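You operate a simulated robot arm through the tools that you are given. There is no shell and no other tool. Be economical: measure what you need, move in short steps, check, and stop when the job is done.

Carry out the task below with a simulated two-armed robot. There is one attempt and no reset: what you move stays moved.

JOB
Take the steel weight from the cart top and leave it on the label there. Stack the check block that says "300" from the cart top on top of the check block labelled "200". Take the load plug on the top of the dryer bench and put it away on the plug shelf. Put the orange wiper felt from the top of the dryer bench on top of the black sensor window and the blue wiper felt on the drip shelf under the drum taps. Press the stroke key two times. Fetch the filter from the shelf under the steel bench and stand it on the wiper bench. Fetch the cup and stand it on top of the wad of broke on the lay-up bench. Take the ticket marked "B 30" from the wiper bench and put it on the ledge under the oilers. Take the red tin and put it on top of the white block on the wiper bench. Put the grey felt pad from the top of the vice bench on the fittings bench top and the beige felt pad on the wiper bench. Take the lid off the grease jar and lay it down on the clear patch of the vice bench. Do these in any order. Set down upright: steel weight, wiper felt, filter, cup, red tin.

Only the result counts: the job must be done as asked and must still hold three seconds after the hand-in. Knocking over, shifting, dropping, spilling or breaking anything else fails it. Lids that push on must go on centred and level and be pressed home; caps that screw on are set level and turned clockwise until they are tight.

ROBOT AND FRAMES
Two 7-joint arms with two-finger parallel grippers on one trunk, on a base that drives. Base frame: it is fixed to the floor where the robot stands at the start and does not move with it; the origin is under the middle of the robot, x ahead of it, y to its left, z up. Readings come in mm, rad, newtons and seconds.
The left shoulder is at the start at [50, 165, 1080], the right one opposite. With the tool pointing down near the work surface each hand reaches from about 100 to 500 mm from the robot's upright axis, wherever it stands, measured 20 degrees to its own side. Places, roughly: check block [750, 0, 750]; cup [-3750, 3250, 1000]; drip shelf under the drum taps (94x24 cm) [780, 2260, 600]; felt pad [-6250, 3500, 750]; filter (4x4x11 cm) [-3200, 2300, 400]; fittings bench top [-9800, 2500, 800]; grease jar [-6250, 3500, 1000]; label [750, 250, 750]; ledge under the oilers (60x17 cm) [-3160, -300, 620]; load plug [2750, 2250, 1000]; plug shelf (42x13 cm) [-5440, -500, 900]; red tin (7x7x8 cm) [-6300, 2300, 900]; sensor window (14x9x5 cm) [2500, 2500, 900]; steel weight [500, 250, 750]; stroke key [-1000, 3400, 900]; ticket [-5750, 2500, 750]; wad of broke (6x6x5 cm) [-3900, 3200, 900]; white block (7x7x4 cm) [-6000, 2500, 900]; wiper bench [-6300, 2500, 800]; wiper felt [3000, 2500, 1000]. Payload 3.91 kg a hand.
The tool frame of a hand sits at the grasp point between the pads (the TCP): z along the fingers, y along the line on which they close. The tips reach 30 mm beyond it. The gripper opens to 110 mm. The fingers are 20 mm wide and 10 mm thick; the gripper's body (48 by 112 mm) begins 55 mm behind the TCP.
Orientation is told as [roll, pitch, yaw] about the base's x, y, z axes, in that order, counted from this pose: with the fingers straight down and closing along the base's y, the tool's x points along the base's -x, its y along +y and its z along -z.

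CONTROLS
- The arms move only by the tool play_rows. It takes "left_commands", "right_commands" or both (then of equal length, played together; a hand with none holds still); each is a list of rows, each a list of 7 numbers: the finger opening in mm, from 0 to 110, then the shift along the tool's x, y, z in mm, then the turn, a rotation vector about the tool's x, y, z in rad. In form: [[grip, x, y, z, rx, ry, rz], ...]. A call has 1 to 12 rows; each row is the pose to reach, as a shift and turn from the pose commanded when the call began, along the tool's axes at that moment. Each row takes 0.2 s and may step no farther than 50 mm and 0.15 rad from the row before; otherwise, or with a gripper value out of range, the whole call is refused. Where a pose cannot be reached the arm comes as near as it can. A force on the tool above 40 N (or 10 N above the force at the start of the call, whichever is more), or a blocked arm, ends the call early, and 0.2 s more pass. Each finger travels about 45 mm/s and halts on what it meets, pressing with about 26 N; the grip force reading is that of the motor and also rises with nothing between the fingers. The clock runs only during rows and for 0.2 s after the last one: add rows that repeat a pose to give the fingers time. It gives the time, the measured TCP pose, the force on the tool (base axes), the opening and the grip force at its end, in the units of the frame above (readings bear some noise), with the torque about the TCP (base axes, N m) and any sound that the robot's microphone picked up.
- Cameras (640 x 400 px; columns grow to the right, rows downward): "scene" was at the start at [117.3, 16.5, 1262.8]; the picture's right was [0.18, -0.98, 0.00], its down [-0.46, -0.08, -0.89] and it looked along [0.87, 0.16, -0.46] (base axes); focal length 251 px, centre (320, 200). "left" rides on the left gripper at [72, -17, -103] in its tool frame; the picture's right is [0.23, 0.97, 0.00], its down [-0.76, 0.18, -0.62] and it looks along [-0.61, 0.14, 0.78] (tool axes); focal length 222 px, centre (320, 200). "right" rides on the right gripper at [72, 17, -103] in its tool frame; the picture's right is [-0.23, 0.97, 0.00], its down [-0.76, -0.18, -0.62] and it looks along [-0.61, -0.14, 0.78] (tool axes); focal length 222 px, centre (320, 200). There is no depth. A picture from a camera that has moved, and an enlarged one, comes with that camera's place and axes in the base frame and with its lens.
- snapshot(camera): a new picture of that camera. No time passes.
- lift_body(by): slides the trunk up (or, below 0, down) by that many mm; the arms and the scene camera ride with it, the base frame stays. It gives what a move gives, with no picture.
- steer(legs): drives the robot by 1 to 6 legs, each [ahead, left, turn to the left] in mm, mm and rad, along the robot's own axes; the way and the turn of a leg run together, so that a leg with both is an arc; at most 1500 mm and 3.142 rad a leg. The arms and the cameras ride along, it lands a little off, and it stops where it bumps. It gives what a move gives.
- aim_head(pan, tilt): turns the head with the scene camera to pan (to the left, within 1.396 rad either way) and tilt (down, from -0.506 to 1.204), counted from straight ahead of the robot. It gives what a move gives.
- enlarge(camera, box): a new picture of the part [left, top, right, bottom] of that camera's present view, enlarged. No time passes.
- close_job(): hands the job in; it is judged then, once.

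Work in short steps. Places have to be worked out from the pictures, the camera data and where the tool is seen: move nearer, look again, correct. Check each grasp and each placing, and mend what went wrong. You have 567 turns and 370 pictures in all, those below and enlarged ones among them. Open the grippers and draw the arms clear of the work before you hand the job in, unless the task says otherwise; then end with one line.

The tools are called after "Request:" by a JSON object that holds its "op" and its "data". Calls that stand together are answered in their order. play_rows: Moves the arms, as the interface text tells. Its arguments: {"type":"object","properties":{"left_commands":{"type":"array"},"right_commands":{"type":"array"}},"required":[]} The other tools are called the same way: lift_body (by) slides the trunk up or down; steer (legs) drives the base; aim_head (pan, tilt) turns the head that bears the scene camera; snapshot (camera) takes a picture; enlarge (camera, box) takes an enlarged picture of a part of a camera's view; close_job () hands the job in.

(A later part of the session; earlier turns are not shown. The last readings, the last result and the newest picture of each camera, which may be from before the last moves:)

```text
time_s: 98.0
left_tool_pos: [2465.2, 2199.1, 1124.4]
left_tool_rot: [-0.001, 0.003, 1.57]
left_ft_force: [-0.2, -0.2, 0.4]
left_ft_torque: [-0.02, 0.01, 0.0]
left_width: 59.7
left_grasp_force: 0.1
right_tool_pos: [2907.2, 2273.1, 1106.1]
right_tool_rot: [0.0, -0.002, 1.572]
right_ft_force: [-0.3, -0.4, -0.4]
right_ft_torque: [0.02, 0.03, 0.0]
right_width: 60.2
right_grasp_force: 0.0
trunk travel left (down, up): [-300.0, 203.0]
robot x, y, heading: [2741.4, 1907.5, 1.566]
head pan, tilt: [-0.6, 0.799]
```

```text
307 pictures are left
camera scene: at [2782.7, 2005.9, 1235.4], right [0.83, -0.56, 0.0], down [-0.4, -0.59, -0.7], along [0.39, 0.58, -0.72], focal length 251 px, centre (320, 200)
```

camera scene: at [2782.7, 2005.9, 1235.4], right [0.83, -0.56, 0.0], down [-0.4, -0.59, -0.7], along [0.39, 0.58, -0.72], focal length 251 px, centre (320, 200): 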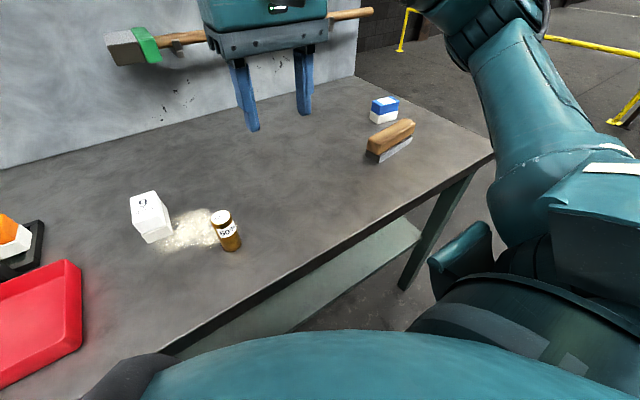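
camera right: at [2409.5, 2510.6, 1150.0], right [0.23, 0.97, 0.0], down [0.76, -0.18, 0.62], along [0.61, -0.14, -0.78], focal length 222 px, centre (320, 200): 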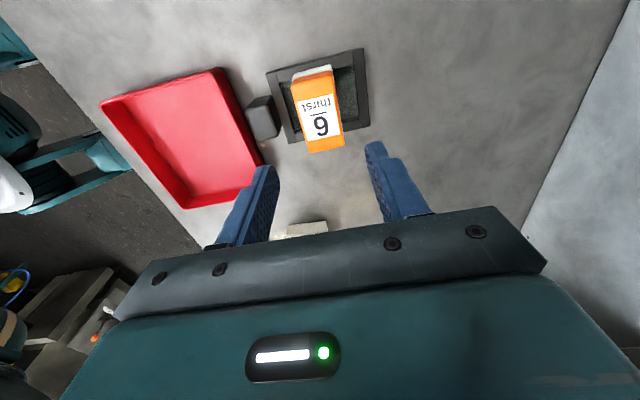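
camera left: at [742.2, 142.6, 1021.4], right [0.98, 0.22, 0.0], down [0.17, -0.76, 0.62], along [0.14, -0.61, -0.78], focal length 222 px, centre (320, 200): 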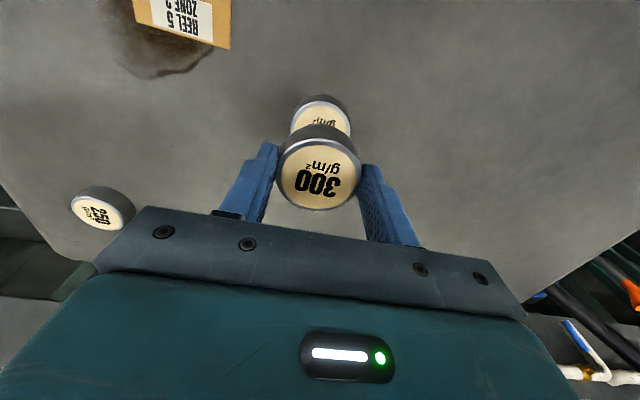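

I shift the right hand outward and bring the left hand above the plug.

Request:
{"op": "play_rows", "data": {"left_commands": [[70, -15, -45, 0, 0, 0, 0], [70, -30, -90, 0, 0, 0, 0], [70, -45, -135, 10, 0, 0, 0], [70, -60, -180, 20, 0, 0, 0], [70, -75, -225, 30, 0, 0, 0], [70, -90, -268, 40, 0, 0, 0], [70, -100, -305, 60, 0, 0, 0], [70, -112, -338, 90, 0, 0, 0], [70, -112, -338, 90, 0, 0, 0]], "right_commands": [[60, 10, -30, 0, 0, 0, 0], [60, 20, -60, 0, 0, 0, 0], [60, 30, -90, 0, 0, 0, 0], [60, 40, -120, 0, 0, 0, 0], [60, 50, -150, 0, 0, 0, 0], [60, 60, -150, 0, 0, 0, 0], [60, 70, -150, 0, 0, 0, 0], [60, 80, -150, 0, 0, 0, 0], [60, 80, -150, 0, 0, 0, 0]]}}

Request:
{"op": "snapshot", "data": {"camera": "left"}}

Request:
{"op": "snapshot", "data": {"camera": "scene"}}

```text
time_s: 100.0
left_tool_pos: [2803.3, 2311.5, 1033.3]
left_tool_rot: [-0.001, 0.003, 1.573]
left_ft_force: [0.5, 0.2, -0.9]
left_ft_torque: [-0.04, 0.01, 0.03]
left_width: 69.9
left_grasp_force: 0.0
right_tool_pos: [3057.9, 2193.8, 1106.9]
right_tool_rot: [0.001, 0.0, 1.569]
right_ft_force: [-0.1, -0.8, 0.8]
right_ft_torque: [-0.02, 0.01, 0.0]
right_width: 60.2
right_grasp_force: 0.0
trunk travel left (down, up): [-300.0, 203.0]
robot x, y, heading: [2734.8, 1907.7, 1.572]
head pan, tilt: [-0.6, 0.799]
```

```text
306 pictures are left
camera left: at [2820.4, 2237.4, 1137.4], right [-0.97, -0.23, 0.0], down [-0.18, 0.76, 0.62], along [-0.14, 0.61, -0.78], focal length 222 px, centre (320, 200)
```

left: 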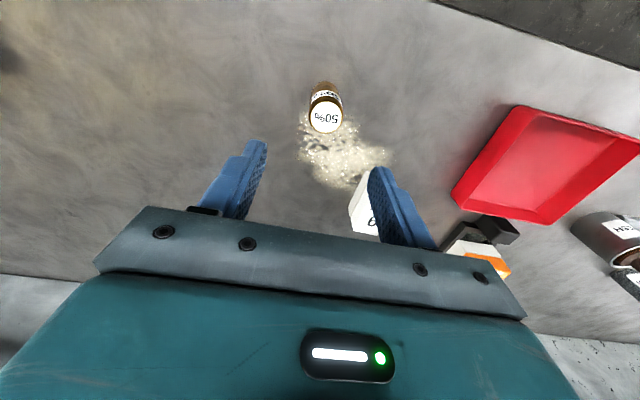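

```text
305 pictures are left
camera scene: at [2782.7, 2005.8, 1235.4], right [0.83, -0.56, 0.0], down [-0.4, -0.59, -0.7], along [0.39, 0.58, -0.72], focal length 251 px, centre (320, 200)
```

scene: 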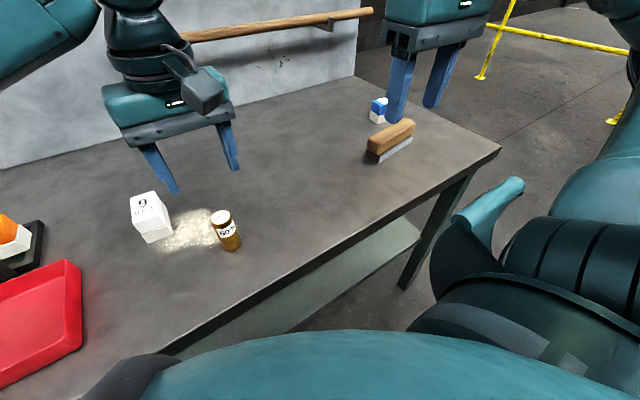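

Plug centre ≈(2801,2306). Descend and grip.

Request:
{"op": "play_rows", "data": {"left_commands": [[70, 5, 2, 40, 0, 0, 0], [70, 5, 2, 80, 0, 0, 0], [70, 5, 2, 105, 0, 0, 0], [70, 5, 2, 119, 0, 0, 0], [70, 5, 2, 119, 0, 0, 0], [15, 5, 2, 119, 0, 0, 0], [15, 5, 2, 119, 0, 0, 0], [15, 5, 2, 119, 0, 0, 0], [15, 5, 2, 119, 0, 0, 0], [15, 5, 2, 119, 0, 0, 0], [15, 5, 2, 119, 0, 0, 0]]}}

Request:
{"op": "snapshot", "data": {"camera": "left"}}

```text
time_s: 102.4
left_tool_pos: [2800.7, 2306.2, 915.2]
left_tool_rot: [0.0, 0.002, 1.571]
left_ft_force: [-0.4, -1.3, 0.1]
left_ft_torque: [-0.01, -0.01, 0.02]
left_width: 31.7
left_grasp_force: 26.0
right_tool_pos: [3058.5, 2192.8, 1106.2]
right_tool_rot: [0.0, -0.001, 1.572]
right_ft_force: [0.6, 0.3, -1.0]
right_ft_torque: [-0.02, 0.02, 0.0]
right_width: 60.0
right_grasp_force: 0.1
trunk travel left (down, up): [-300.0, 203.0]
robot x, y, heading: [2742.2, 1911.7, 1.571]
head pan, tilt: [-0.6, 0.799]
```

```text
304 pictures are left
camera left: at [2817.9, 2232.8, 1019.1], right [-0.97, -0.23, 0.0], down [-0.18, 0.76, 0.62], along [-0.14, 0.61, -0.78], focal length 222 px, centre (320, 200)
```

left: 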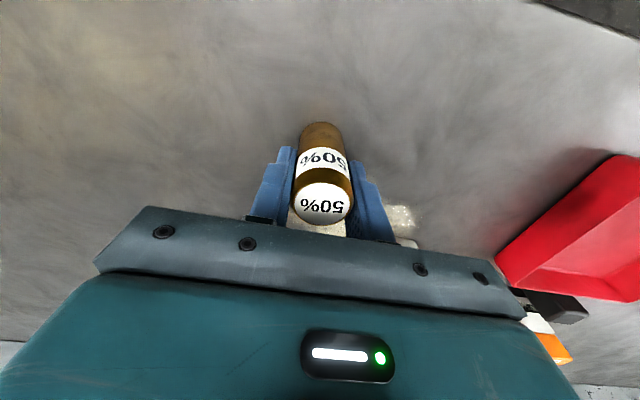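

Plug gripped. I lift and tuck it, back off, then drive round to the right end of the bench for the blue felt.

Request:
{"op": "play_rows", "data": {"left_commands": [[15, 0, 0, -40, 0, 0, 0], [15, 0, 0, -80, 0, 0, 0], [15, 10, 30, -120, 0, 0, 0], [15, 30, 70, -140, 0, 0, 0], [15, 50, 110, -160, 0, 0, 0], [15, 70, 150, -180, 0, 0, 0], [15, 90, 190, -190, 0, 0, 0], [15, 100, 230, -190, 0, 0, 0], [15, 100, 260, -190, 0, 0, 0]]}}

Request:
{"op": "steer", "data": {"legs": [[-410, 0, 0], [0, -980, 0], [0, 0, 1.5708], [0, -800, 0]]}}

Request:
{"op": "aim_head", "data": {"pan": 0, "tilt": 0.75}}

Request:
{"op": "snapshot", "data": {"camera": "scene"}}

```text
refused: row 3 steps farther than a row can; nothing moved
```

```text
time_s: 116.0
left_tool_pos: [3332.5, 2107.4, 916.1]
left_tool_rot: [0.0, 0.001, 3.135]
left_ft_force: [0.1, 0.5, -0.9]
left_ft_torque: [0.0, -0.02, 0.02]
left_width: 31.3
left_grasp_force: 25.8
right_tool_pos: [3448.0, 2363.9, 1106.8]
right_tool_rot: [0.0, 0.003, 3.132]
right_ft_force: [-0.2, 0.2, 0.7]
right_ft_torque: [0.02, -0.04, -0.06]
right_width: 60.0
right_grasp_force: 0.0
trunk travel left (down, up): [-300.0, 203.0]
robot x, y, heading: [3730.2, 2040.4, 3.134]
head pan, tilt: [-0.6, 0.799]
stopped in leg 4: the robot was blocked; the commanded pose is now the measured one
```

```text
time_s: 117.0
left_tool_pos: [3332.0, 2107.1, 914.5]
left_tool_rot: [0.002, 0.0, 3.136]
left_ft_force: [-0.4, -0.7, 0.9]
left_ft_torque: [0.01, 0.0, 0.03]
left_width: 31.2
left_grasp_force: 25.8
right_tool_pos: [3447.5, 2363.6, 1106.2]
right_tool_rot: [-0.001, 0.001, 3.133]
right_ft_force: [0.2, -0.2, 0.3]
right_ft_torque: [0.0, 0.01, -0.04]
right_width: 59.9
right_grasp_force: 0.0
trunk travel left (down, up): [-300.0, 203.0]
robot x, y, heading: [3727.4, 2041.7, 3.134]
head pan, tilt: [0.0, 0.75]
```

```text
303 pictures are left
camera scene: at [3614.8, 2044.2, 1239.4], right [0.01, 1.0, 0.0], down [0.68, -0.01, -0.73], along [-0.73, 0.01, -0.68], focal length 251 px, centre (320, 200)
```

scene: 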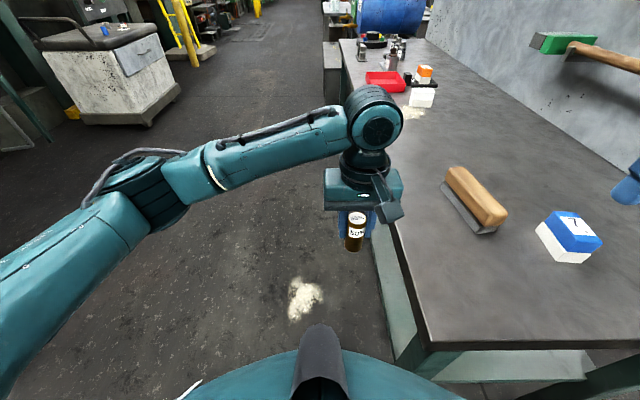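

The arm move was refused, yet the drive ran with the plug low; the plug is still held, and the robot stopped near the bench end. I now raise the left hand with legal steps first.

Request:
{"op": "play_rows", "data": {"left_commands": [[15, 0, 0, -40, 0, 0, 0], [15, 0, 0, -80, 0, 0, 0], [15, 10, 25, -115, 0, 0, 0], [15, 25, 65, -135, 0, 0, 0], [15, 40, 105, -155, 0, 0, 0], [15, 55, 145, -175, 0, 0, 0], [15, 70, 180, -190, 0, 0, 0]]}}

Request:
{"op": "snapshot", "data": {"camera": "left"}}

Request:
{"op": "snapshot", "data": {"camera": "scene"}}

```text
time_s: 118.6
left_tool_pos: [3401.6, 1926.7, 1105.1]
left_tool_rot: [0.0, 0.001, 3.134]
left_ft_force: [0.3, 0.1, -1.7]
left_ft_torque: [-0.02, 0.02, -0.01]
left_width: 31.1
left_grasp_force: 26.0
right_tool_pos: [3447.3, 2364.0, 1107.1]
right_tool_rot: [0.0, 0.002, 3.132]
right_ft_force: [0.6, -0.8, 0.7]
right_ft_torque: [0.02, -0.03, 0.01]
right_width: 59.8
right_grasp_force: 0.0
trunk travel left (down, up): [-300.0, 203.0]
robot x, y, heading: [3727.5, 2041.3, 3.13]
head pan, tilt: [0.0, 0.75]
```

```text
302 pictures are left
camera left: at [3475.2, 1941.9, 1207.9], right [0.22, -0.98, 0.0], down [-0.76, -0.17, 0.62], along [-0.61, -0.14, -0.78], focal length 222 px, centre (320, 200)
```

left: 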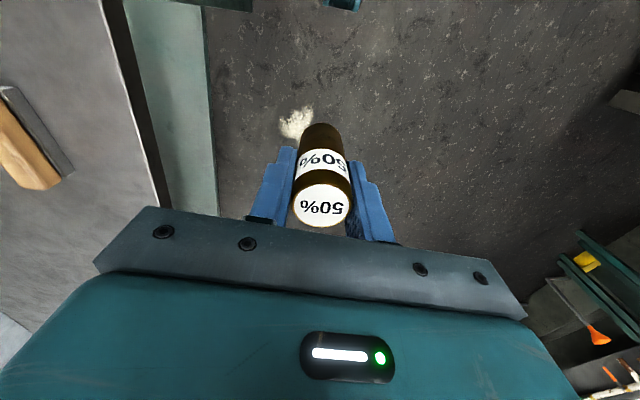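

```text
301 pictures are left
camera scene: at [3615.1, 2043.6, 1239.4], right [0.01, 1.0, 0.0], down [0.68, -0.01, -0.73], along [-0.73, 0.01, -0.68], focal length 251 px, centre (320, 200)
```

scene: 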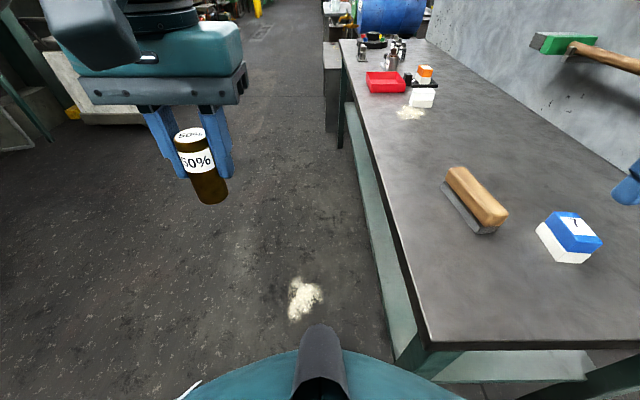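

Blue felt ≈(3341,2477) is within right-arm reach from here. I move the right hand closer to look.

Request:
{"op": "play_rows", "data": {"right_commands": [[100, -15, -35, 20, 0, 0, 0], [100, -25, -70, 40, 0, 0, 0], [100, -30, -110, 50, 0, 0, 0], [100, -30, -110, 50, 0, 0, 0]]}}

Request:
{"op": "snapshot", "data": {"camera": "right"}}

Request:
{"op": "enlarge", "data": {"camera": "right", "box": [240, 60, 440, 200]}}

```text
time_s: 119.6
left_tool_pos: [3402.1, 1927.0, 1104.9]
left_tool_rot: [0.001, 0.002, 3.136]
left_ft_force: [-0.2, 0.7, -1.9]
left_ft_torque: [-0.01, 0.0, -0.02]
left_width: 31.3
left_grasp_force: 26.0
right_tool_pos: [3415.9, 2471.7, 1054.3]
right_tool_rot: [-0.001, 0.001, 3.132]
right_ft_force: [1.0, 0.7, -0.6]
right_ft_torque: [-0.01, -0.01, -0.02]
right_width: 100.3
right_grasp_force: 0.1
right hand out of reach, approached as far as the arm can: row 3, 4
trunk travel left (down, up): [-300.0, 203.0]
robot x, y, heading: [3730.0, 2043.1, 3.132]
head pan, tilt: [0.0, 0.75]
```

```text
300 pictures are left
camera right: at [3488.5, 2454.7, 1158.4], right [-0.24, -0.97, 0.0], down [-0.76, 0.18, 0.62], along [-0.6, 0.15, -0.78], focal length 222 px, centre (320, 200)
```

right: 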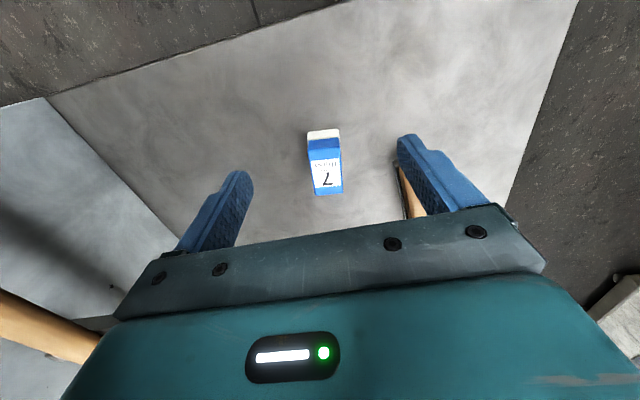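

```text
2.86 times, centred on (340, 130) of right
camera zoom: at [3488.5, 2454.7, 1158.4], right [-0.24, -0.97, 0.0], down [-0.76, 0.18, 0.62], along [-0.6, 0.15, -0.78], focal length 635 px, centre (263, 400)
```

zoom: 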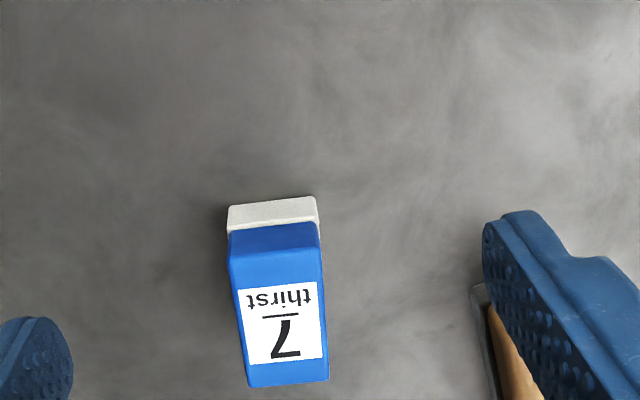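

The felt centre is (3342,2483), turned ≈0.14. I pull the hand inward, then back 70 and strafe right 230.

Request:
{"op": "play_rows", "data": {"right_commands": [[80, 10, 45, -10, 0, 0, 0], [80, 20, 90, -20, 0, 0, 0], [80, 30, 135, -30, 0, 0, 0], [80, 40, 180, -40, 0, 0, 0], [80, 50, 220, -50, 0, 0, 0]]}}

Request:
{"op": "steer", "data": {"legs": [[-70, 0, 0], [0, -230, 0]]}}

Request:
{"op": "snapshot", "data": {"camera": "scene"}}

```text
time_s: 120.8
left_tool_pos: [3401.8, 1926.7, 1104.9]
left_tool_rot: [-0.001, 0.002, 3.136]
left_ft_force: [-0.3, 0.4, -2.2]
left_ft_torque: [0.0, 0.02, 0.01]
left_width: 31.3
left_grasp_force: 26.1
right_tool_pos: [3461.2, 2250.6, 1104.6]
right_tool_rot: [0.0, 0.001, 3.131]
right_ft_force: [-0.8, 0.2, -0.3]
right_ft_torque: [0.0, -0.01, -0.01]
right_width: 80.2
right_grasp_force: 0.1
trunk travel left (down, up): [-300.0, 203.0]
robot x, y, heading: [3728.8, 2043.9, 3.132]
head pan, tilt: [0.0, 0.75]
```

```text
time_s: 123.2
left_tool_pos: [3475.4, 2153.5, 1104.2]
left_tool_rot: [0.002, 0.002, 3.136]
left_ft_force: [-0.7, 0.3, -2.3]
left_ft_torque: [-0.03, 0.0, 0.0]
left_width: 31.2
left_grasp_force: 26.7
right_tool_pos: [3534.8, 2479.7, 1104.0]
right_tool_rot: [0.001, 0.001, 3.132]
right_ft_force: [0.1, -0.3, -0.1]
right_ft_torque: [-0.01, 0.03, 0.0]
right_width: 80.1
right_grasp_force: 0.0
trunk travel left (down, up): [-300.0, 203.0]
robot x, y, heading: [3804.2, 2268.8, 3.131]
head pan, tilt: [0.0, 0.75]
```

```text
298 pictures are left
camera scene: at [3687.2, 2271.2, 1239.4], right [0.01, 1.0, 0.0], down [0.68, -0.01, -0.73], along [-0.73, 0.01, -0.68], focal length 251 px, centre (320, 200)
```

scene: 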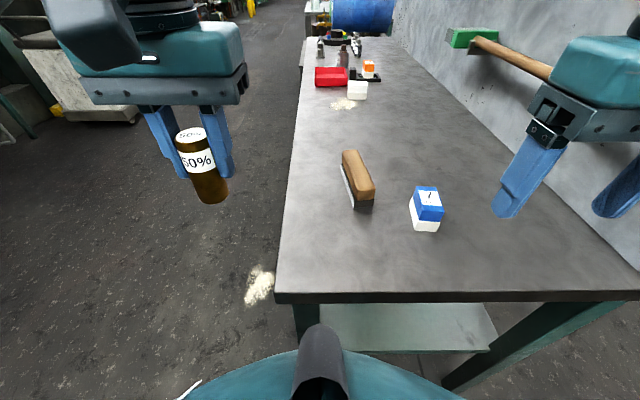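

Now I bring the right hand towards the felt and view.

Request:
{"op": "play_rows", "data": {"right_commands": [[80, -40, -2, 20, 0, 0, 0.07], [80, -80, -4, 40, 0, 0, 0.14], [80, -120, -5, 60, 0, 0, 0.14], [80, -155, -5, 90, 0, 0, 0.14], [80, -155, -5, 90, 0, 0, 0.14]]}}

Request:
{"op": "enlarge", "data": {"camera": "right", "box": [220, 60, 420, 200]}}

```text
time_s: 124.4
left_tool_pos: [3474.5, 2153.8, 1104.9]
left_tool_rot: [0.001, 0.003, 3.136]
left_ft_force: [-0.4, -1.0, -1.8]
left_ft_torque: [0.01, 0.04, 0.0]
left_width: 31.5
left_grasp_force: 25.8
right_tool_pos: [3379.9, 2483.4, 1013.3]
right_tool_rot: [0.001, 0.001, 2.993]
right_ft_force: [0.9, -0.4, -1.0]
right_ft_torque: [0.02, -0.02, 0.0]
right_width: 80.0
right_grasp_force: 0.1
trunk travel left (down, up): [-300.0, 203.0]
robot x, y, heading: [3801.2, 2268.3, 3.13]
head pan, tilt: [0.0, 0.75]
```

```text
2.86 times, centred on (320, 130) of right
camera zoom: at [3449.2, 2456.6, 1116.8], right [-0.37, -0.93, 0.0], down [-0.73, 0.29, 0.62], along [-0.58, 0.23, -0.78], focal length 635 px, centre (320, 400)
```

zoom: 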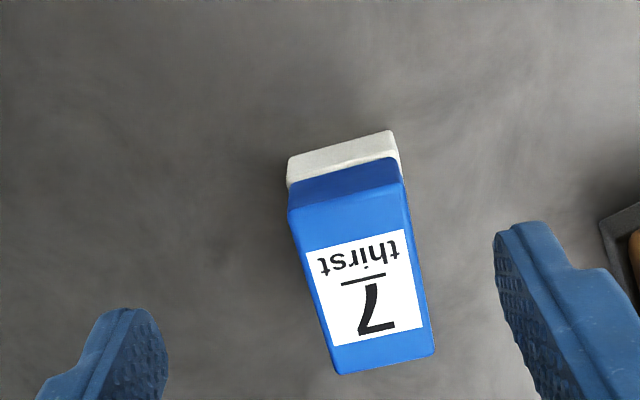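

Centre (3341,2481). Descend and grip.

Request:
{"op": "play_rows", "data": {"right_commands": [[80, -38, 8, 20, 0, 0, 0], [80, -38, 8, 60, 0, 0, 0], [80, -38, 8, 90, 0, 0, 0], [80, -38, 8, 98, 0, 0, 0], [80, -38, 8, 98, 0, 0, 0], [25, -38, 8, 98, 0, 0, 0], [25, -38, 8, 98, 0, 0, 0], [25, -38, 8, 98, 0, 0, 0], [25, -38, 8, 98, 0, 0, 0], [25, -38, 8, 98, 0, 0, 0], [25, -38, 8, 98, 0, 0, 0]]}}

Request:
{"op": "snapshot", "data": {"camera": "right"}}

```text
time_s: 126.8
left_tool_pos: [3474.1, 2154.1, 1103.3]
left_tool_rot: [0.002, 0.003, 3.135]
left_ft_force: [-0.5, -0.2, -1.7]
left_ft_torque: [0.02, -0.01, -0.02]
left_width: 31.6
left_grasp_force: 26.5
right_tool_pos: [3341.6, 2481.6, 915.9]
right_tool_rot: [-0.001, 0.002, 2.995]
right_ft_force: [0.0, 0.8, 0.3]
right_ft_torque: [0.01, 0.02, -0.02]
right_width: 39.5
right_grasp_force: 25.6
trunk travel left (down, up): [-300.0, 203.0]
robot x, y, heading: [3801.1, 2271.1, 3.128]
head pan, tilt: [0.0, 0.75]
```

```text
296 pictures are left
camera right: at [3410.7, 2454.3, 1020.1], right [-0.37, -0.93, 0.0], down [-0.73, 0.29, 0.62], along [-0.58, 0.23, -0.78], focal length 222 px, centre (320, 200)
```

right: 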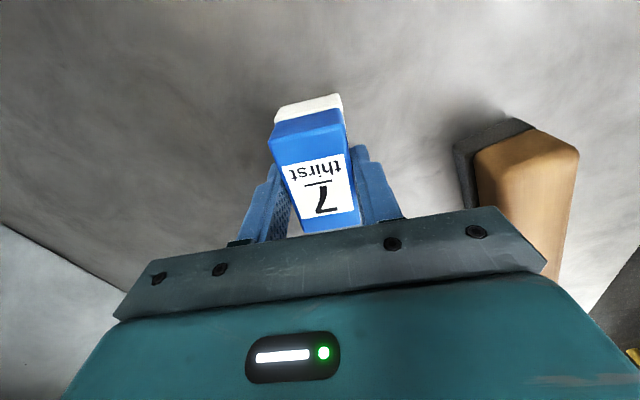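

Gripped (39.5 mm). Lift and draw in.

Request:
{"op": "play_rows", "data": {"right_commands": [[25, 0, 0, -40, 0, 0, 0], [25, 0, 0, -80, 0, 0, 0], [25, 20, 0, -120, 0, 0, 0], [25, 50, 0, -150, 0, 0, 0], [25, 90, 0, -170, 0, 0, -0.07], [25, 130, 10, -190, 0, 0, -0.14]]}}

```text
time_s: 128.2
left_tool_pos: [3475.4, 2152.6, 1104.2]
left_tool_rot: [0.0, 0.002, 3.136]
left_ft_force: [-0.8, -0.5, -1.1]
left_ft_torque: [-0.03, 0.01, -0.01]
left_width: 31.5
left_grasp_force: 25.8
right_tool_pos: [3469.5, 2452.2, 1106.5]
right_tool_rot: [-0.001, 0.001, 3.132]
right_ft_force: [-0.3, -0.3, -1.3]
right_ft_torque: [-0.02, 0.02, -0.02]
right_width: 39.9
right_grasp_force: 26.3
trunk travel left (down, up): [-300.0, 203.0]
robot x, y, heading: [3801.2, 2268.6, 3.131]
head pan, tilt: [0.0, 0.75]
```

Now drive to the drip shelf: back out, strafe left, go ahead to x≈900, face +y.

Request:
{"op": "steer", "data": {"legs": [[-100, 0, 0], [0, 870, 0], [1500, 0, 0], [1500, 0, 0], [0, 0, -1.561]]}}

Request:
{"op": "aim_head", "data": {"pan": 0, "tilt": 0.5}}

Request:
{"op": "snapshot", "data": {"camera": "scene"}}

```text
time_s: 151.4
left_tool_pos: [765.3, 1749.7, 1104.3]
left_tool_rot: [0.002, 0.001, 1.576]
left_ft_force: [0.0, 0.2, -2.6]
left_ft_torque: [0.01, 0.02, -0.01]
left_width: 31.5
left_grasp_force: 25.8
right_tool_pos: [1062.7, 1758.7, 1106.1]
right_tool_rot: [0.001, 0.002, 1.573]
right_ft_force: [0.1, 0.5, 0.1]
right_ft_torque: [0.0, 0.01, 0.01]
right_width: 39.6
right_grasp_force: 25.5
trunk travel left (down, up): [-300.0, 203.0]
robot x, y, heading: [883.4, 1423.9, 1.572]
head pan, tilt: [0.0, 0.75]
```

```text
time_s: 152.2
left_tool_pos: [764.1, 1749.1, 1104.4]
left_tool_rot: [0.001, 0.001, 1.575]
left_ft_force: [0.6, 0.2, -2.3]
left_ft_torque: [0.0, 0.03, 0.0]
left_width: 31.2
left_grasp_force: 26.4
right_tool_pos: [1064.4, 1759.6, 1107.0]
right_tool_rot: [0.0, 0.001, 1.574]
right_ft_force: [-0.1, 0.2, -1.4]
right_ft_torque: [0.02, 0.02, 0.0]
right_width: 39.5
right_grasp_force: 25.7
trunk travel left (down, up): [-300.0, 203.0]
robot x, y, heading: [882.1, 1422.3, 1.572]
head pan, tilt: [0.0, 0.499]
```

```text
295 pictures are left
camera scene: at [881.0, 1544.6, 1261.3], right [1.0, 0.0, 0.0], down [0.0, -0.48, -0.88], along [0.0, 0.88, -0.48], focal length 251 px, centre (320, 200)
```

scene: 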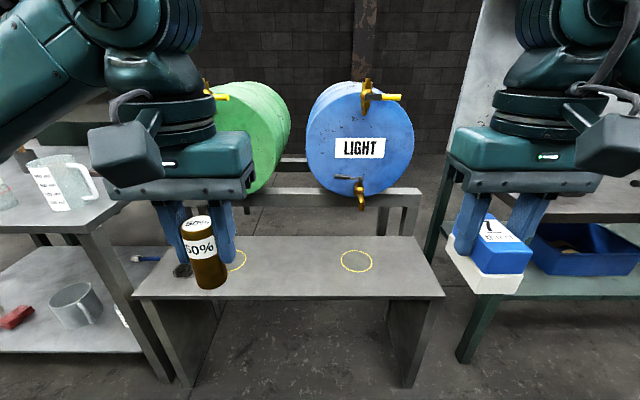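

The low shelf with yellow circles is the drip shelf (front edge y≈2105, z≈600). I'll set the felt between the circles near (800,2210). Drive into place.

Request:
{"op": "steer", "data": {"legs": [[0, 240, 0], [380, 0, 0]]}}

Request:
{"op": "aim_head", "data": {"pan": -0.3, "tilt": 0.8}}

Request:
{"op": "snapshot", "data": {"camera": "scene"}}

```text
time_s: 156.0
left_tool_pos: [523.3, 2128.3, 1104.2]
left_tool_rot: [0.003, 0.001, 1.577]
left_ft_force: [0.0, -0.5, -2.4]
left_ft_torque: [0.02, -0.04, 0.0]
left_width: 31.5
left_grasp_force: 26.1
right_tool_pos: [822.4, 2138.5, 1106.4]
right_tool_rot: [-0.002, 0.002, 1.572]
right_ft_force: [0.0, 0.0, -1.3]
right_ft_torque: [0.0, -0.04, 0.01]
right_width: 39.7
right_grasp_force: 25.6
trunk travel left (down, up): [-300.0, 203.0]
robot x, y, heading: [643.4, 1801.1, 1.57]
head pan, tilt: [0.0, 0.499]
```

```text
time_s: 156.8
left_tool_pos: [524.1, 2128.0, 1104.7]
left_tool_rot: [0.001, 0.001, 1.576]
left_ft_force: [0.2, 0.6, -1.7]
left_ft_torque: [0.02, -0.02, 0.03]
left_width: 31.3
left_grasp_force: 26.0
right_tool_pos: [822.0, 2139.2, 1105.6]
right_tool_rot: [-0.001, 0.001, 1.574]
right_ft_force: [1.0, 0.4, -1.5]
right_ft_torque: [0.0, 0.03, -0.01]
right_width: 39.8
right_grasp_force: 25.5
trunk travel left (down, up): [-300.0, 203.0]
robot x, y, heading: [640.8, 1802.1, 1.57]
head pan, tilt: [-0.3, 0.799]
```

```text
294 pictures are left
camera scene: at [664.3, 1909.9, 1235.4], right [0.96, -0.29, 0.0], down [-0.21, -0.69, -0.7], along [0.2, 0.67, -0.72], focal length 251 px, centre (320, 200)
```

scene: 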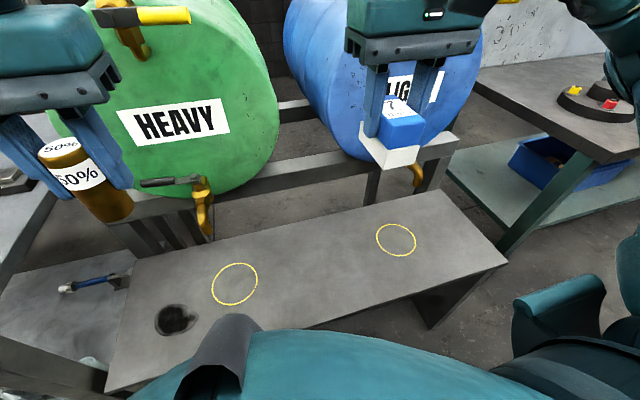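

Shelf midpoint between circles ≈(773,2270). I move over (795,2235) and lower partway.

Request:
{"op": "play_rows", "data": {"right_commands": [[25, -20, 5, 30, 0, 0, 0], [25, -40, 10, 70, 0, 0, 0], [25, -60, 15, 110, 0, 0, 0], [25, -80, 20, 150, 0, 0, 0], [25, -96, 27, 190, 0, 0, 0], [25, -96, 27, 235, 0, 0, 0], [25, -96, 27, 280, 0, 0, 0], [25, -96, 27, 325, 0, 0, 0], [25, -96, 27, 365, 0, 0, 0], [25, -96, 27, 395, 0, 0, 0]]}}

Request:
{"op": "snapshot", "data": {"camera": "right"}}

Request:
{"op": "snapshot", "data": {"camera": "scene"}}

```text
time_s: 159.0
left_tool_pos: [523.1, 2128.8, 1105.3]
left_tool_rot: [0.0, 0.003, 1.575]
left_ft_force: [0.5, -0.6, -3.4]
left_ft_torque: [-0.02, 0.02, 0.01]
left_width: 31.5
left_grasp_force: 26.4
right_tool_pos: [794.9, 2235.1, 710.4]
right_tool_rot: [0.0, 0.002, 1.574]
right_ft_force: [1.1, -0.5, -1.3]
right_ft_torque: [0.02, 0.04, 0.01]
right_width: 39.7
right_grasp_force: 25.8
trunk travel left (down, up): [-300.0, 203.0]
robot x, y, heading: [641.5, 1802.2, 1.576]
head pan, tilt: [-0.3, 0.799]
```

```text
293 pictures are left
camera right: at [779.2, 2162.4, 814.2], right [-0.97, 0.22, 0.0], down [0.18, 0.76, 0.62], along [0.14, 0.61, -0.78], focal length 222 px, centre (320, 200)
```

right: 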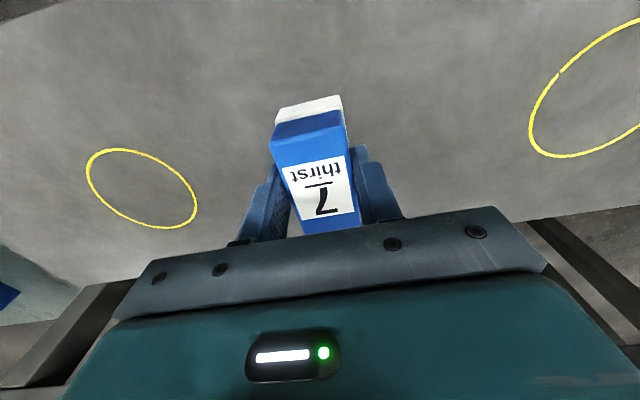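

```text
292 pictures are left
camera scene: at [664.4, 1909.9, 1235.4], right [0.96, -0.29, 0.0], down [-0.21, -0.69, -0.7], along [0.2, 0.67, -0.72], focal length 251 px, centre (320, 200)
```

scene: 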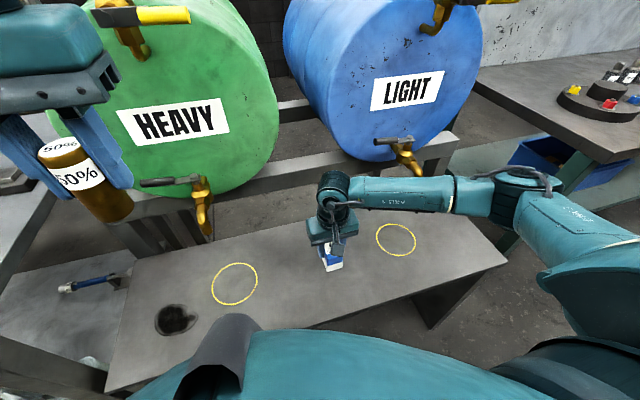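

Clear, well inside the shelf. Lower toward contact.

Request:
{"op": "play_rows", "data": {"right_commands": [[25, 0, 0, 30, 0, 0, 0], [25, 0, 0, 45, 0, 0, 0], [25, 0, 0, 50, 0, 0, 0], [25, 0, 0, 53, 0, 0, 0], [25, 0, 0, 56, 0, 0, 0], [25, 0, 0, 59, 0, 0, 0], [25, 0, 0, 62, 0, 0, 0], [25, 0, 0, 65, 0, 0, 0], [25, 0, 0, 68, 0, 0, 0]]}}

```text
time_s: 160.6
left_tool_pos: [523.3, 2127.4, 1104.1]
left_tool_rot: [0.002, 0.001, 1.577]
left_ft_force: [-0.3, 0.6, -2.6]
left_ft_torque: [-0.04, -0.01, -0.01]
left_width: 31.6
left_grasp_force: 26.2
right_tool_pos: [793.6, 2235.9, 655.6]
right_tool_rot: [0.003, -0.003, 1.571]
right_ft_force: [0.3, -4.8, 18.1]
right_ft_torque: [-0.36, -0.3, -0.06]
right_width: 40.1
right_grasp_force: 26.1
trunk travel left (down, up): [-300.0, 203.0]
robot x, y, heading: [645.1, 1805.3, 1.571]
head pan, tilt: [-0.3, 0.799]
stopped in row 7 (right hand): the force on the tool passed its limit (the readings are from after the stop); the commanded pose is now the measured one
```

Contact at 656 mm. Release and rise.

Request:
{"op": "play_rows", "data": {"right_commands": [[50, 0, 0, 0, 0, 0, 0], [65, 0, 0, 0, 0, 0, 0], [65, 0, 0, 0, 0, 0, 0], [65, 0, 0, 0, 0, 0, 0], [65, 0, 0, -30, 0, 0, 0], [65, 0, 0, -70, 0, 0, 0], [65, 0, 0, -110, 0, 0, 0], [65, 0, 0, -150, 0, 0, 0], [65, 20, 0, -190, 0, 0, 0], [65, 40, 0, -230, 0, 0, 0]]}}

Request:
{"op": "snapshot", "data": {"camera": "right"}}

```text
time_s: 162.8
left_tool_pos: [522.9, 2129.0, 1103.4]
left_tool_rot: [0.002, 0.001, 1.576]
left_ft_force: [0.0, 0.5, -1.8]
left_ft_torque: [-0.02, 0.03, 0.0]
left_width: 31.4
left_grasp_force: 25.4
right_tool_pos: [795.2, 2194.5, 884.2]
right_tool_rot: [0.0, 0.0, 1.573]
right_ft_force: [0.2, -0.3, -0.4]
right_ft_torque: [-0.02, 0.0, 0.04]
right_width: 65.0
right_grasp_force: 0.1
trunk travel left (down, up): [-300.0, 203.0]
robot x, y, heading: [641.9, 1803.0, 1.572]
head pan, tilt: [-0.3, 0.799]
```

```text
291 pictures are left
camera right: at [780.2, 2122.1, 987.1], right [-0.97, 0.23, 0.0], down [0.18, 0.76, 0.62], along [0.14, 0.61, -0.78], focal length 222 px, centre (320, 200)
```

right: 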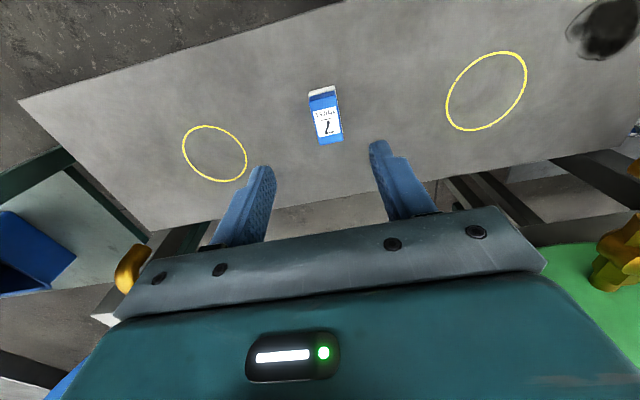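

Blue felt placed. I raise the right hand, back out, and look toward the −x part of the hall.

Request:
{"op": "play_rows", "data": {"right_commands": [[60, 30, 0, -40, 0, 0, 0], [60, 50, 0, -85, 0, 0, 0], [60, 60, 0, -130, 0, 0, 0], [60, 70, 0, -175, 0, 0, 0], [60, 80, 0, -220, 0, 0, 0]]}}

Request:
{"op": "steer", "data": {"legs": [[-450, 0, 0], [0, 0, 1.3]]}}

Request:
{"op": "aim_head", "data": {"pan": 0, "tilt": 0.15}}

Request:
{"op": "snapshot", "data": {"camera": "scene"}}

```text
time_s: 164.0
left_tool_pos: [522.9, 2128.2, 1105.0]
left_tool_rot: [0.003, 0.0, 1.576]
left_ft_force: [-0.2, -0.8, -1.6]
left_ft_torque: [-0.01, 0.03, -0.01]
left_width: 31.4
left_grasp_force: 25.9
right_tool_pos: [795.3, 2112.2, 1104.4]
right_tool_rot: [-0.001, 0.001, 1.572]
right_ft_force: [0.3, 0.3, 0.5]
right_ft_torque: [0.04, 0.01, -0.01]
right_width: 60.2
right_grasp_force: 0.1
trunk travel left (down, up): [-300.0, 203.0]
robot x, y, heading: [641.7, 1800.9, 1.574]
head pan, tilt: [-0.3, 0.799]
```

```text
time_s: 169.9
left_tool_pos: [299.4, 1328.9, 1104.1]
left_tool_rot: [0.002, 0.0, 2.874]
left_ft_force: [0.5, -1.1, -2.4]
left_ft_torque: [0.04, 0.01, 0.01]
left_width: 31.4
left_grasp_force: 25.6
right_tool_pos: [386.3, 1587.6, 1104.7]
right_tool_rot: [0.002, -0.001, 2.868]
right_ft_force: [-0.2, -0.2, 0.7]
right_ft_torque: [0.02, 0.03, 0.0]
right_width: 59.9
right_grasp_force: 0.1
trunk travel left (down, up): [-300.0, 203.0]
robot x, y, heading: [646.2, 1360.0, 2.874]
head pan, tilt: [-0.3, 0.799]
```

```text
time_s: 170.9
left_tool_pos: [299.8, 1330.7, 1103.9]
left_tool_rot: [0.001, 0.001, 2.874]
left_ft_force: [0.1, 0.3, -1.7]
left_ft_torque: [-0.03, -0.01, 0.01]
left_width: 31.6
left_grasp_force: 25.8
right_tool_pos: [386.0, 1587.1, 1104.6]
right_tool_rot: [0.002, 0.0, 2.869]
right_ft_force: [-0.2, 0.5, -0.8]
right_ft_torque: [0.0, -0.02, 0.01]
right_width: 60.0
right_grasp_force: 0.1
trunk travel left (down, up): [-300.0, 203.0]
robot x, y, heading: [644.2, 1355.3, 2.873]
head pan, tilt: [0.0, 0.15]
```

```text
290 pictures are left
camera scene: at [525.4, 1390.2, 1293.7], right [0.27, 0.96, 0.0], down [0.14, -0.04, -0.99], along [-0.95, 0.26, -0.15], focal length 251 px, centre (320, 200)
```

scene: 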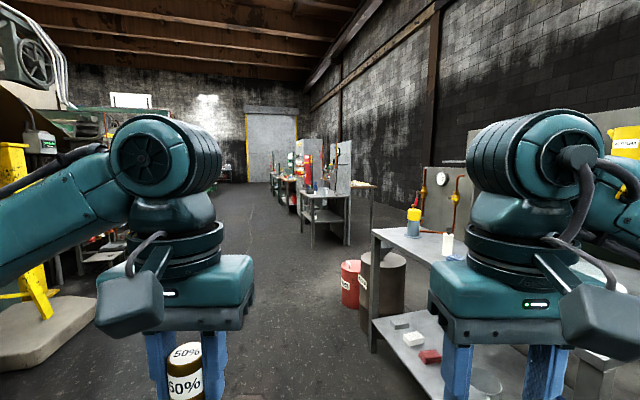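

I drive down the aisle to about x=−1900 and look to the +y side.

Request:
{"op": "steer", "data": {"legs": [[0, 0, 0.268], [1300, 0, 0], [1200, 0, 0], [0, 0, -1.9]]}}

Request:
{"op": "aim_head", "data": {"pan": 0, "tilt": 0.25}}

Request:
{"op": "snapshot", "data": {"camera": "scene"}}

```text
time_s: 188.5
left_tool_pos: [-1847.6, 1706.9, 1103.3]
left_tool_rot: [0.001, 0.002, 1.242]
left_ft_force: [-0.5, 0.6, -3.1]
left_ft_torque: [0.0, -0.02, -0.01]
left_width: 31.3
left_grasp_force: 25.8
right_tool_pos: [-1596.5, 1605.1, 1104.1]
right_tool_rot: [0.001, 0.0, 1.238]
right_ft_force: [0.9, -0.1, 0.8]
right_ft_torque: [-0.01, 0.0, 0.01]
right_width: 60.0
right_grasp_force: 0.1
trunk travel left (down, up): [-300.0, 203.0]
robot x, y, heading: [-1841.4, 1361.6, 1.236]
head pan, tilt: [0.0, 0.15]
```

```text
time_s: 189.2
left_tool_pos: [-1847.7, 1708.9, 1103.9]
left_tool_rot: [0.004, 0.002, 1.241]
left_ft_force: [-0.1, -0.7, -2.3]
left_ft_torque: [0.04, 0.01, 0.02]
left_width: 31.4
left_grasp_force: 26.1
right_tool_pos: [-1597.5, 1606.8, 1106.0]
right_tool_rot: [0.002, 0.0, 1.237]
right_ft_force: [0.0, -0.7, -0.9]
right_ft_torque: [0.02, -0.01, 0.0]
right_width: 59.8
right_grasp_force: 0.0
trunk travel left (down, up): [-300.0, 203.0]
robot x, y, heading: [-1840.0, 1359.0, 1.237]
head pan, tilt: [0.0, 0.25]
```

```text
289 pictures are left
camera scene: at [-1804.0, 1478.3, 1284.5], right [0.95, -0.33, 0.0], down [-0.08, -0.23, -0.97], along [0.32, 0.92, -0.25], focal length 251 px, centre (320, 200)
```

scene: 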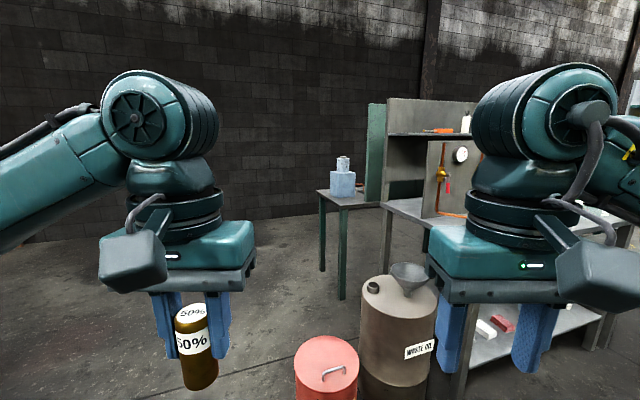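

Request:
{"op": "enlarge", "data": {"camera": "scene", "box": [300, 130, 430, 230]}}

```text
4.00 times, centred on (365, 180) of scene
camera zoom: at [-1804.0, 1478.3, 1284.5], right [0.95, -0.33, 0.0], down [-0.08, -0.23, -0.97], along [0.32, 0.92, -0.25], focal length 1005 px, centre (140, 280)
```

zoom: 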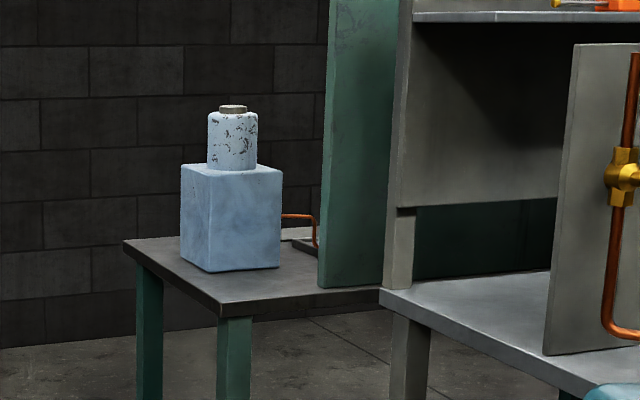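

The stroke device seems on the small table behind the barrels. I go round its left end: strafe left, drive ahead along x≈−2150 to y≈2950, face +x.

Request:
{"op": "steer", "data": {"legs": [[0, 0, 0.334], [0, 320, 0], [1500, 0, 0], [0, 0, -1.3]]}}

Request:
{"op": "aim_head", "data": {"pan": 0, "tilt": 0.4}}

Request:
{"op": "snapshot", "data": {"camera": "scene"}}

```text
time_s: 202.6
left_tool_pos: [-1888.1, 3054.3, 1104.2]
left_tool_rot: [0.002, 0.003, 0.277]
left_ft_force: [0.1, -0.2, -2.1]
left_ft_torque: [-0.01, 0.0, 0.0]
left_width: 31.3
left_grasp_force: 26.3
right_tool_pos: [-1829.0, 2791.2, 1103.6]
right_tool_rot: [0.001, -0.001, 0.273]
right_ft_force: [0.5, -0.2, 0.4]
right_ft_torque: [0.01, -0.02, 0.01]
right_width: 60.0
right_grasp_force: 0.1
trunk travel left (down, up): [-300.0, 203.0]
robot x, y, heading: [-2168.6, 2854.6, 0.278]
head pan, tilt: [0.0, 0.25]
```

```text
time_s: 203.3
left_tool_pos: [-1887.2, 3054.6, 1104.3]
left_tool_rot: [0.0, 0.002, 0.28]
left_ft_force: [-0.6, -0.5, -1.6]
left_ft_torque: [-0.02, 0.02, -0.01]
left_width: 31.6
left_grasp_force: 25.8
right_tool_pos: [-1828.5, 2790.7, 1103.7]
right_tool_rot: [0.003, 0.0, 0.276]
right_ft_force: [-0.4, 1.1, 0.1]
right_ft_torque: [0.03, 0.01, 0.04]
right_width: 60.0
right_grasp_force: 0.0
trunk travel left (down, up): [-300.0, 203.0]
robot x, y, heading: [-2169.6, 2852.4, 0.273]
head pan, tilt: [0.0, 0.4]
```

```text
287 pictures are left
camera scene: at [-2053.9, 2886.7, 1270.5], right [0.27, -0.96, 0.0], down [-0.37, -0.11, -0.92], along [0.89, 0.25, -0.39], focal length 251 px, centre (320, 200)
```

scene: 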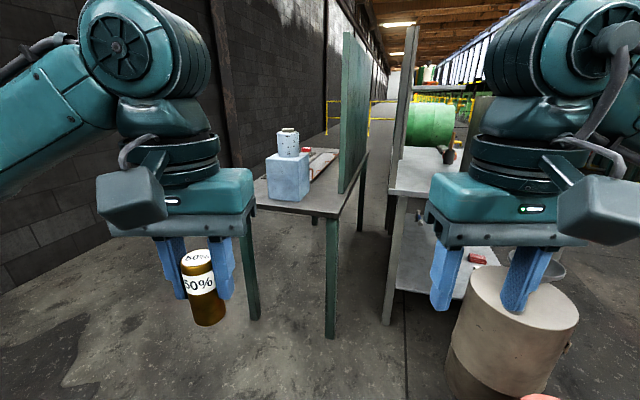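

Request:
{"op": "enlarge", "data": {"camera": "scene", "box": [250, 110, 370, 220]}}

```text
3.64 times, centred on (310, 165) of scene
camera zoom: at [-2053.9, 2886.7, 1270.5], right [0.27, -0.96, 0.0], down [-0.37, -0.11, -0.92], along [0.89, 0.25, -0.39], focal length 914 px, centre (356, 327)
```

zoom: 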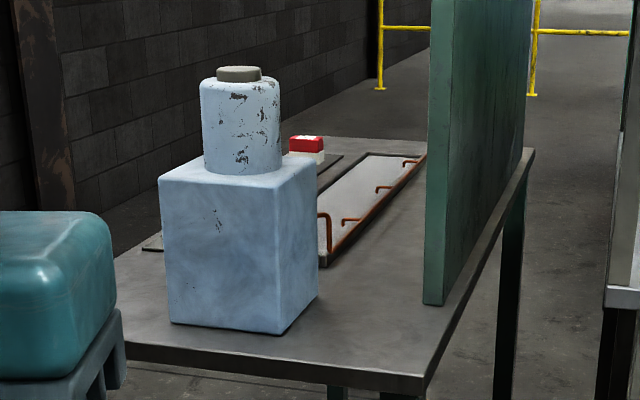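

The device (box + cylinder with a cap on top) stands on a table at z≈775 whose near end is x≈−1060. I move in front of its left end facing +x.

Request:
{"op": "steer", "data": {"legs": [[0, 0, -0.275], [0, 550, 0], [450, 0, 0]]}}

Request:
{"op": "snapshot", "data": {"camera": "scene"}}

```text
time_s: 209.7
left_tool_pos: [-1395.9, 3525.7, 1104.4]
left_tool_rot: [0.001, 0.003, 0.01]
left_ft_force: [-0.2, 0.6, -2.8]
left_ft_torque: [0.0, -0.03, -0.01]
left_width: 31.4
left_grasp_force: 26.5
right_tool_pos: [-1407.8, 3255.6, 1104.4]
right_tool_rot: [0.003, -0.001, 0.007]
right_ft_force: [-0.1, 0.3, 0.5]
right_ft_torque: [-0.01, 0.01, 0.02]
right_width: 60.0
right_grasp_force: 0.0
trunk travel left (down, up): [-300.0, 203.0]
robot x, y, heading: [-1718.1, 3402.1, 0.009]
head pan, tilt: [0.0, 0.4]
```

```text
285 pictures are left
camera scene: at [-1599.2, 3406.4, 1270.4], right [0.01, -1.0, 0.0], down [-0.39, 0.0, -0.92], along [0.92, 0.01, -0.39], focal length 251 px, centre (320, 200)
```

scene: 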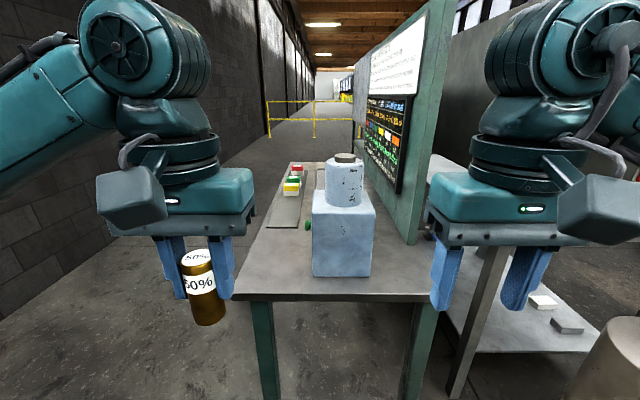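

Request:
{"op": "enlarge", "data": {"camera": "scene", "box": [260, 140, 390, 250]}}

Request:
{"op": "enlarge", "data": {"camera": "scene", "box": [350, 10, 430, 200]}}

```text
3.64 times, centred on (325, 195) of scene
camera zoom: at [-1599.2, 3406.4, 1270.4], right [0.01, -1.0, 0.0], down [-0.39, 0.0, -0.92], along [0.92, 0.01, -0.39], focal length 914 px, centre (302, 218)
```

zoom: 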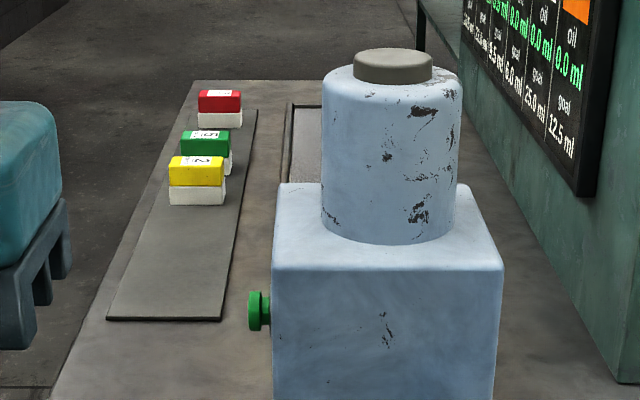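

```text
2.11 times, centred on (390, 105) of scene
camera zoom: at [-1599.2, 3406.4, 1270.4], right [0.01, -1.0, 0.0], down [-0.39, 0.0, -0.92], along [0.92, 0.01, -0.39], focal length 529 px, centre (173, 400)
```

zoom: 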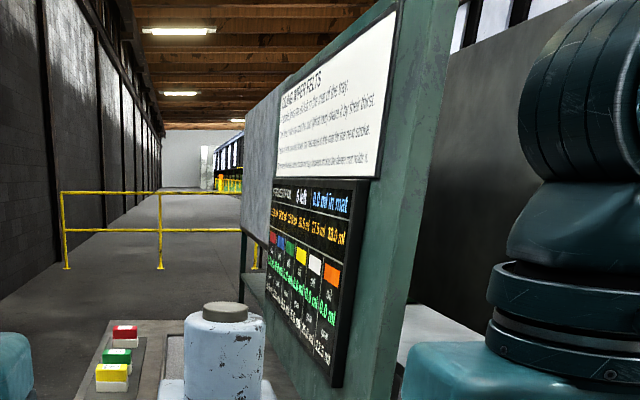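

A green button protrudes on the device's +y side and a board with instructions faces +y. I go round to that side to read it.

Request:
{"op": "steer", "data": {"legs": [[0, 900, 0], [800, 0, 0], [0, 0, -1.58]]}}

Request:
{"op": "aim_head", "data": {"pan": 0, "tilt": 0.3}}

Request:
{"op": "snapshot", "data": {"camera": "scene"}}

```text
time_s: 222.2
left_tool_pos: [-807.9, 3996.4, 1103.5]
left_tool_rot: [0.002, 0.002, -1.559]
left_ft_force: [0.2, 0.4, -2.8]
left_ft_torque: [-0.01, -0.01, 0.01]
left_width: 31.3
left_grasp_force: 26.4
right_tool_pos: [-1077.7, 4009.1, 1104.7]
right_tool_rot: [0.003, -0.002, -1.561]
right_ft_force: [0.1, -0.6, -0.2]
right_ft_torque: [-0.02, -0.04, 0.02]
right_width: 60.1
right_grasp_force: 0.1
trunk travel left (down, up): [-300.0, 203.0]
robot x, y, heading: [-927.9, 4320.7, -1.56]
head pan, tilt: [0.0, 0.4]
```

```text
time_s: 222.8
left_tool_pos: [-807.6, 3996.5, 1104.7]
left_tool_rot: [0.002, 0.002, -1.558]
left_ft_force: [0.4, -0.8, -1.2]
left_ft_torque: [-0.01, -0.02, 0.02]
left_width: 31.3
left_grasp_force: 25.9
right_tool_pos: [-1078.5, 4008.3, 1103.9]
right_tool_rot: [0.003, -0.002, -1.56]
right_ft_force: [0.0, -0.2, -0.5]
right_ft_torque: [-0.01, 0.03, -0.02]
right_width: 59.9
right_grasp_force: 0.0
trunk travel left (down, up): [-300.0, 203.0]
robot x, y, heading: [-931.5, 4323.8, -1.558]
head pan, tilt: [0.0, 0.3]
```

```text
282 pictures are left
camera scene: at [-930.0, 4199.1, 1279.7], right [-1.0, -0.01, 0.0], down [0.0, 0.3, -0.96], along [0.01, -0.96, -0.3], focal length 251 px, centre (320, 200)
```

scene: 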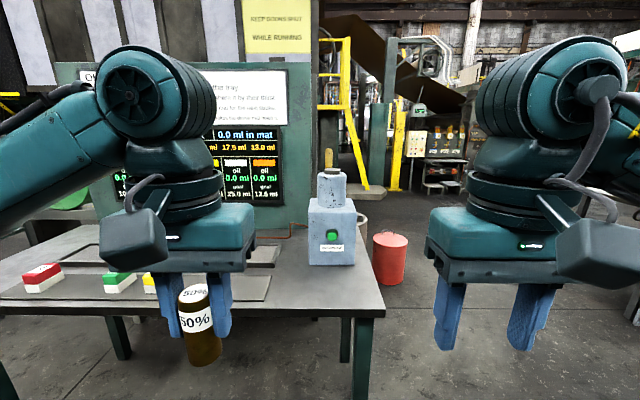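

Request:
{"op": "enlarge", "data": {"camera": "scene", "box": [290, 140, 380, 280]}}

Request:
{"op": "enlarge", "data": {"camera": "scene", "box": [70, 60, 300, 210]}}

```text
2.86 times, centred on (335, 210) of scene
camera zoom: at [-930.0, 4199.1, 1279.7], right [-1.0, -0.01, 0.0], down [0.0, 0.3, -0.96], along [0.01, -0.96, -0.3], focal length 718 px, centre (277, 171)
```

zoom: 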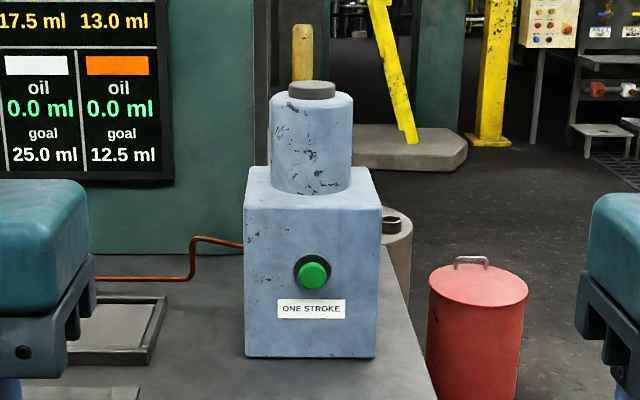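

```text
2.67 times, centred on (185, 135) of scene
camera zoom: at [-930.0, 4199.1, 1279.7], right [-1.0, -0.01, 0.0], down [0.0, 0.3, -0.96], along [0.01, -0.96, -0.3], focal length 670 px, centre (680, 373)
```

zoom: 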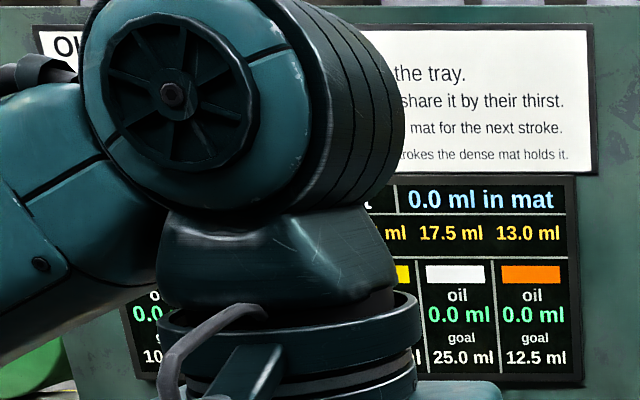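

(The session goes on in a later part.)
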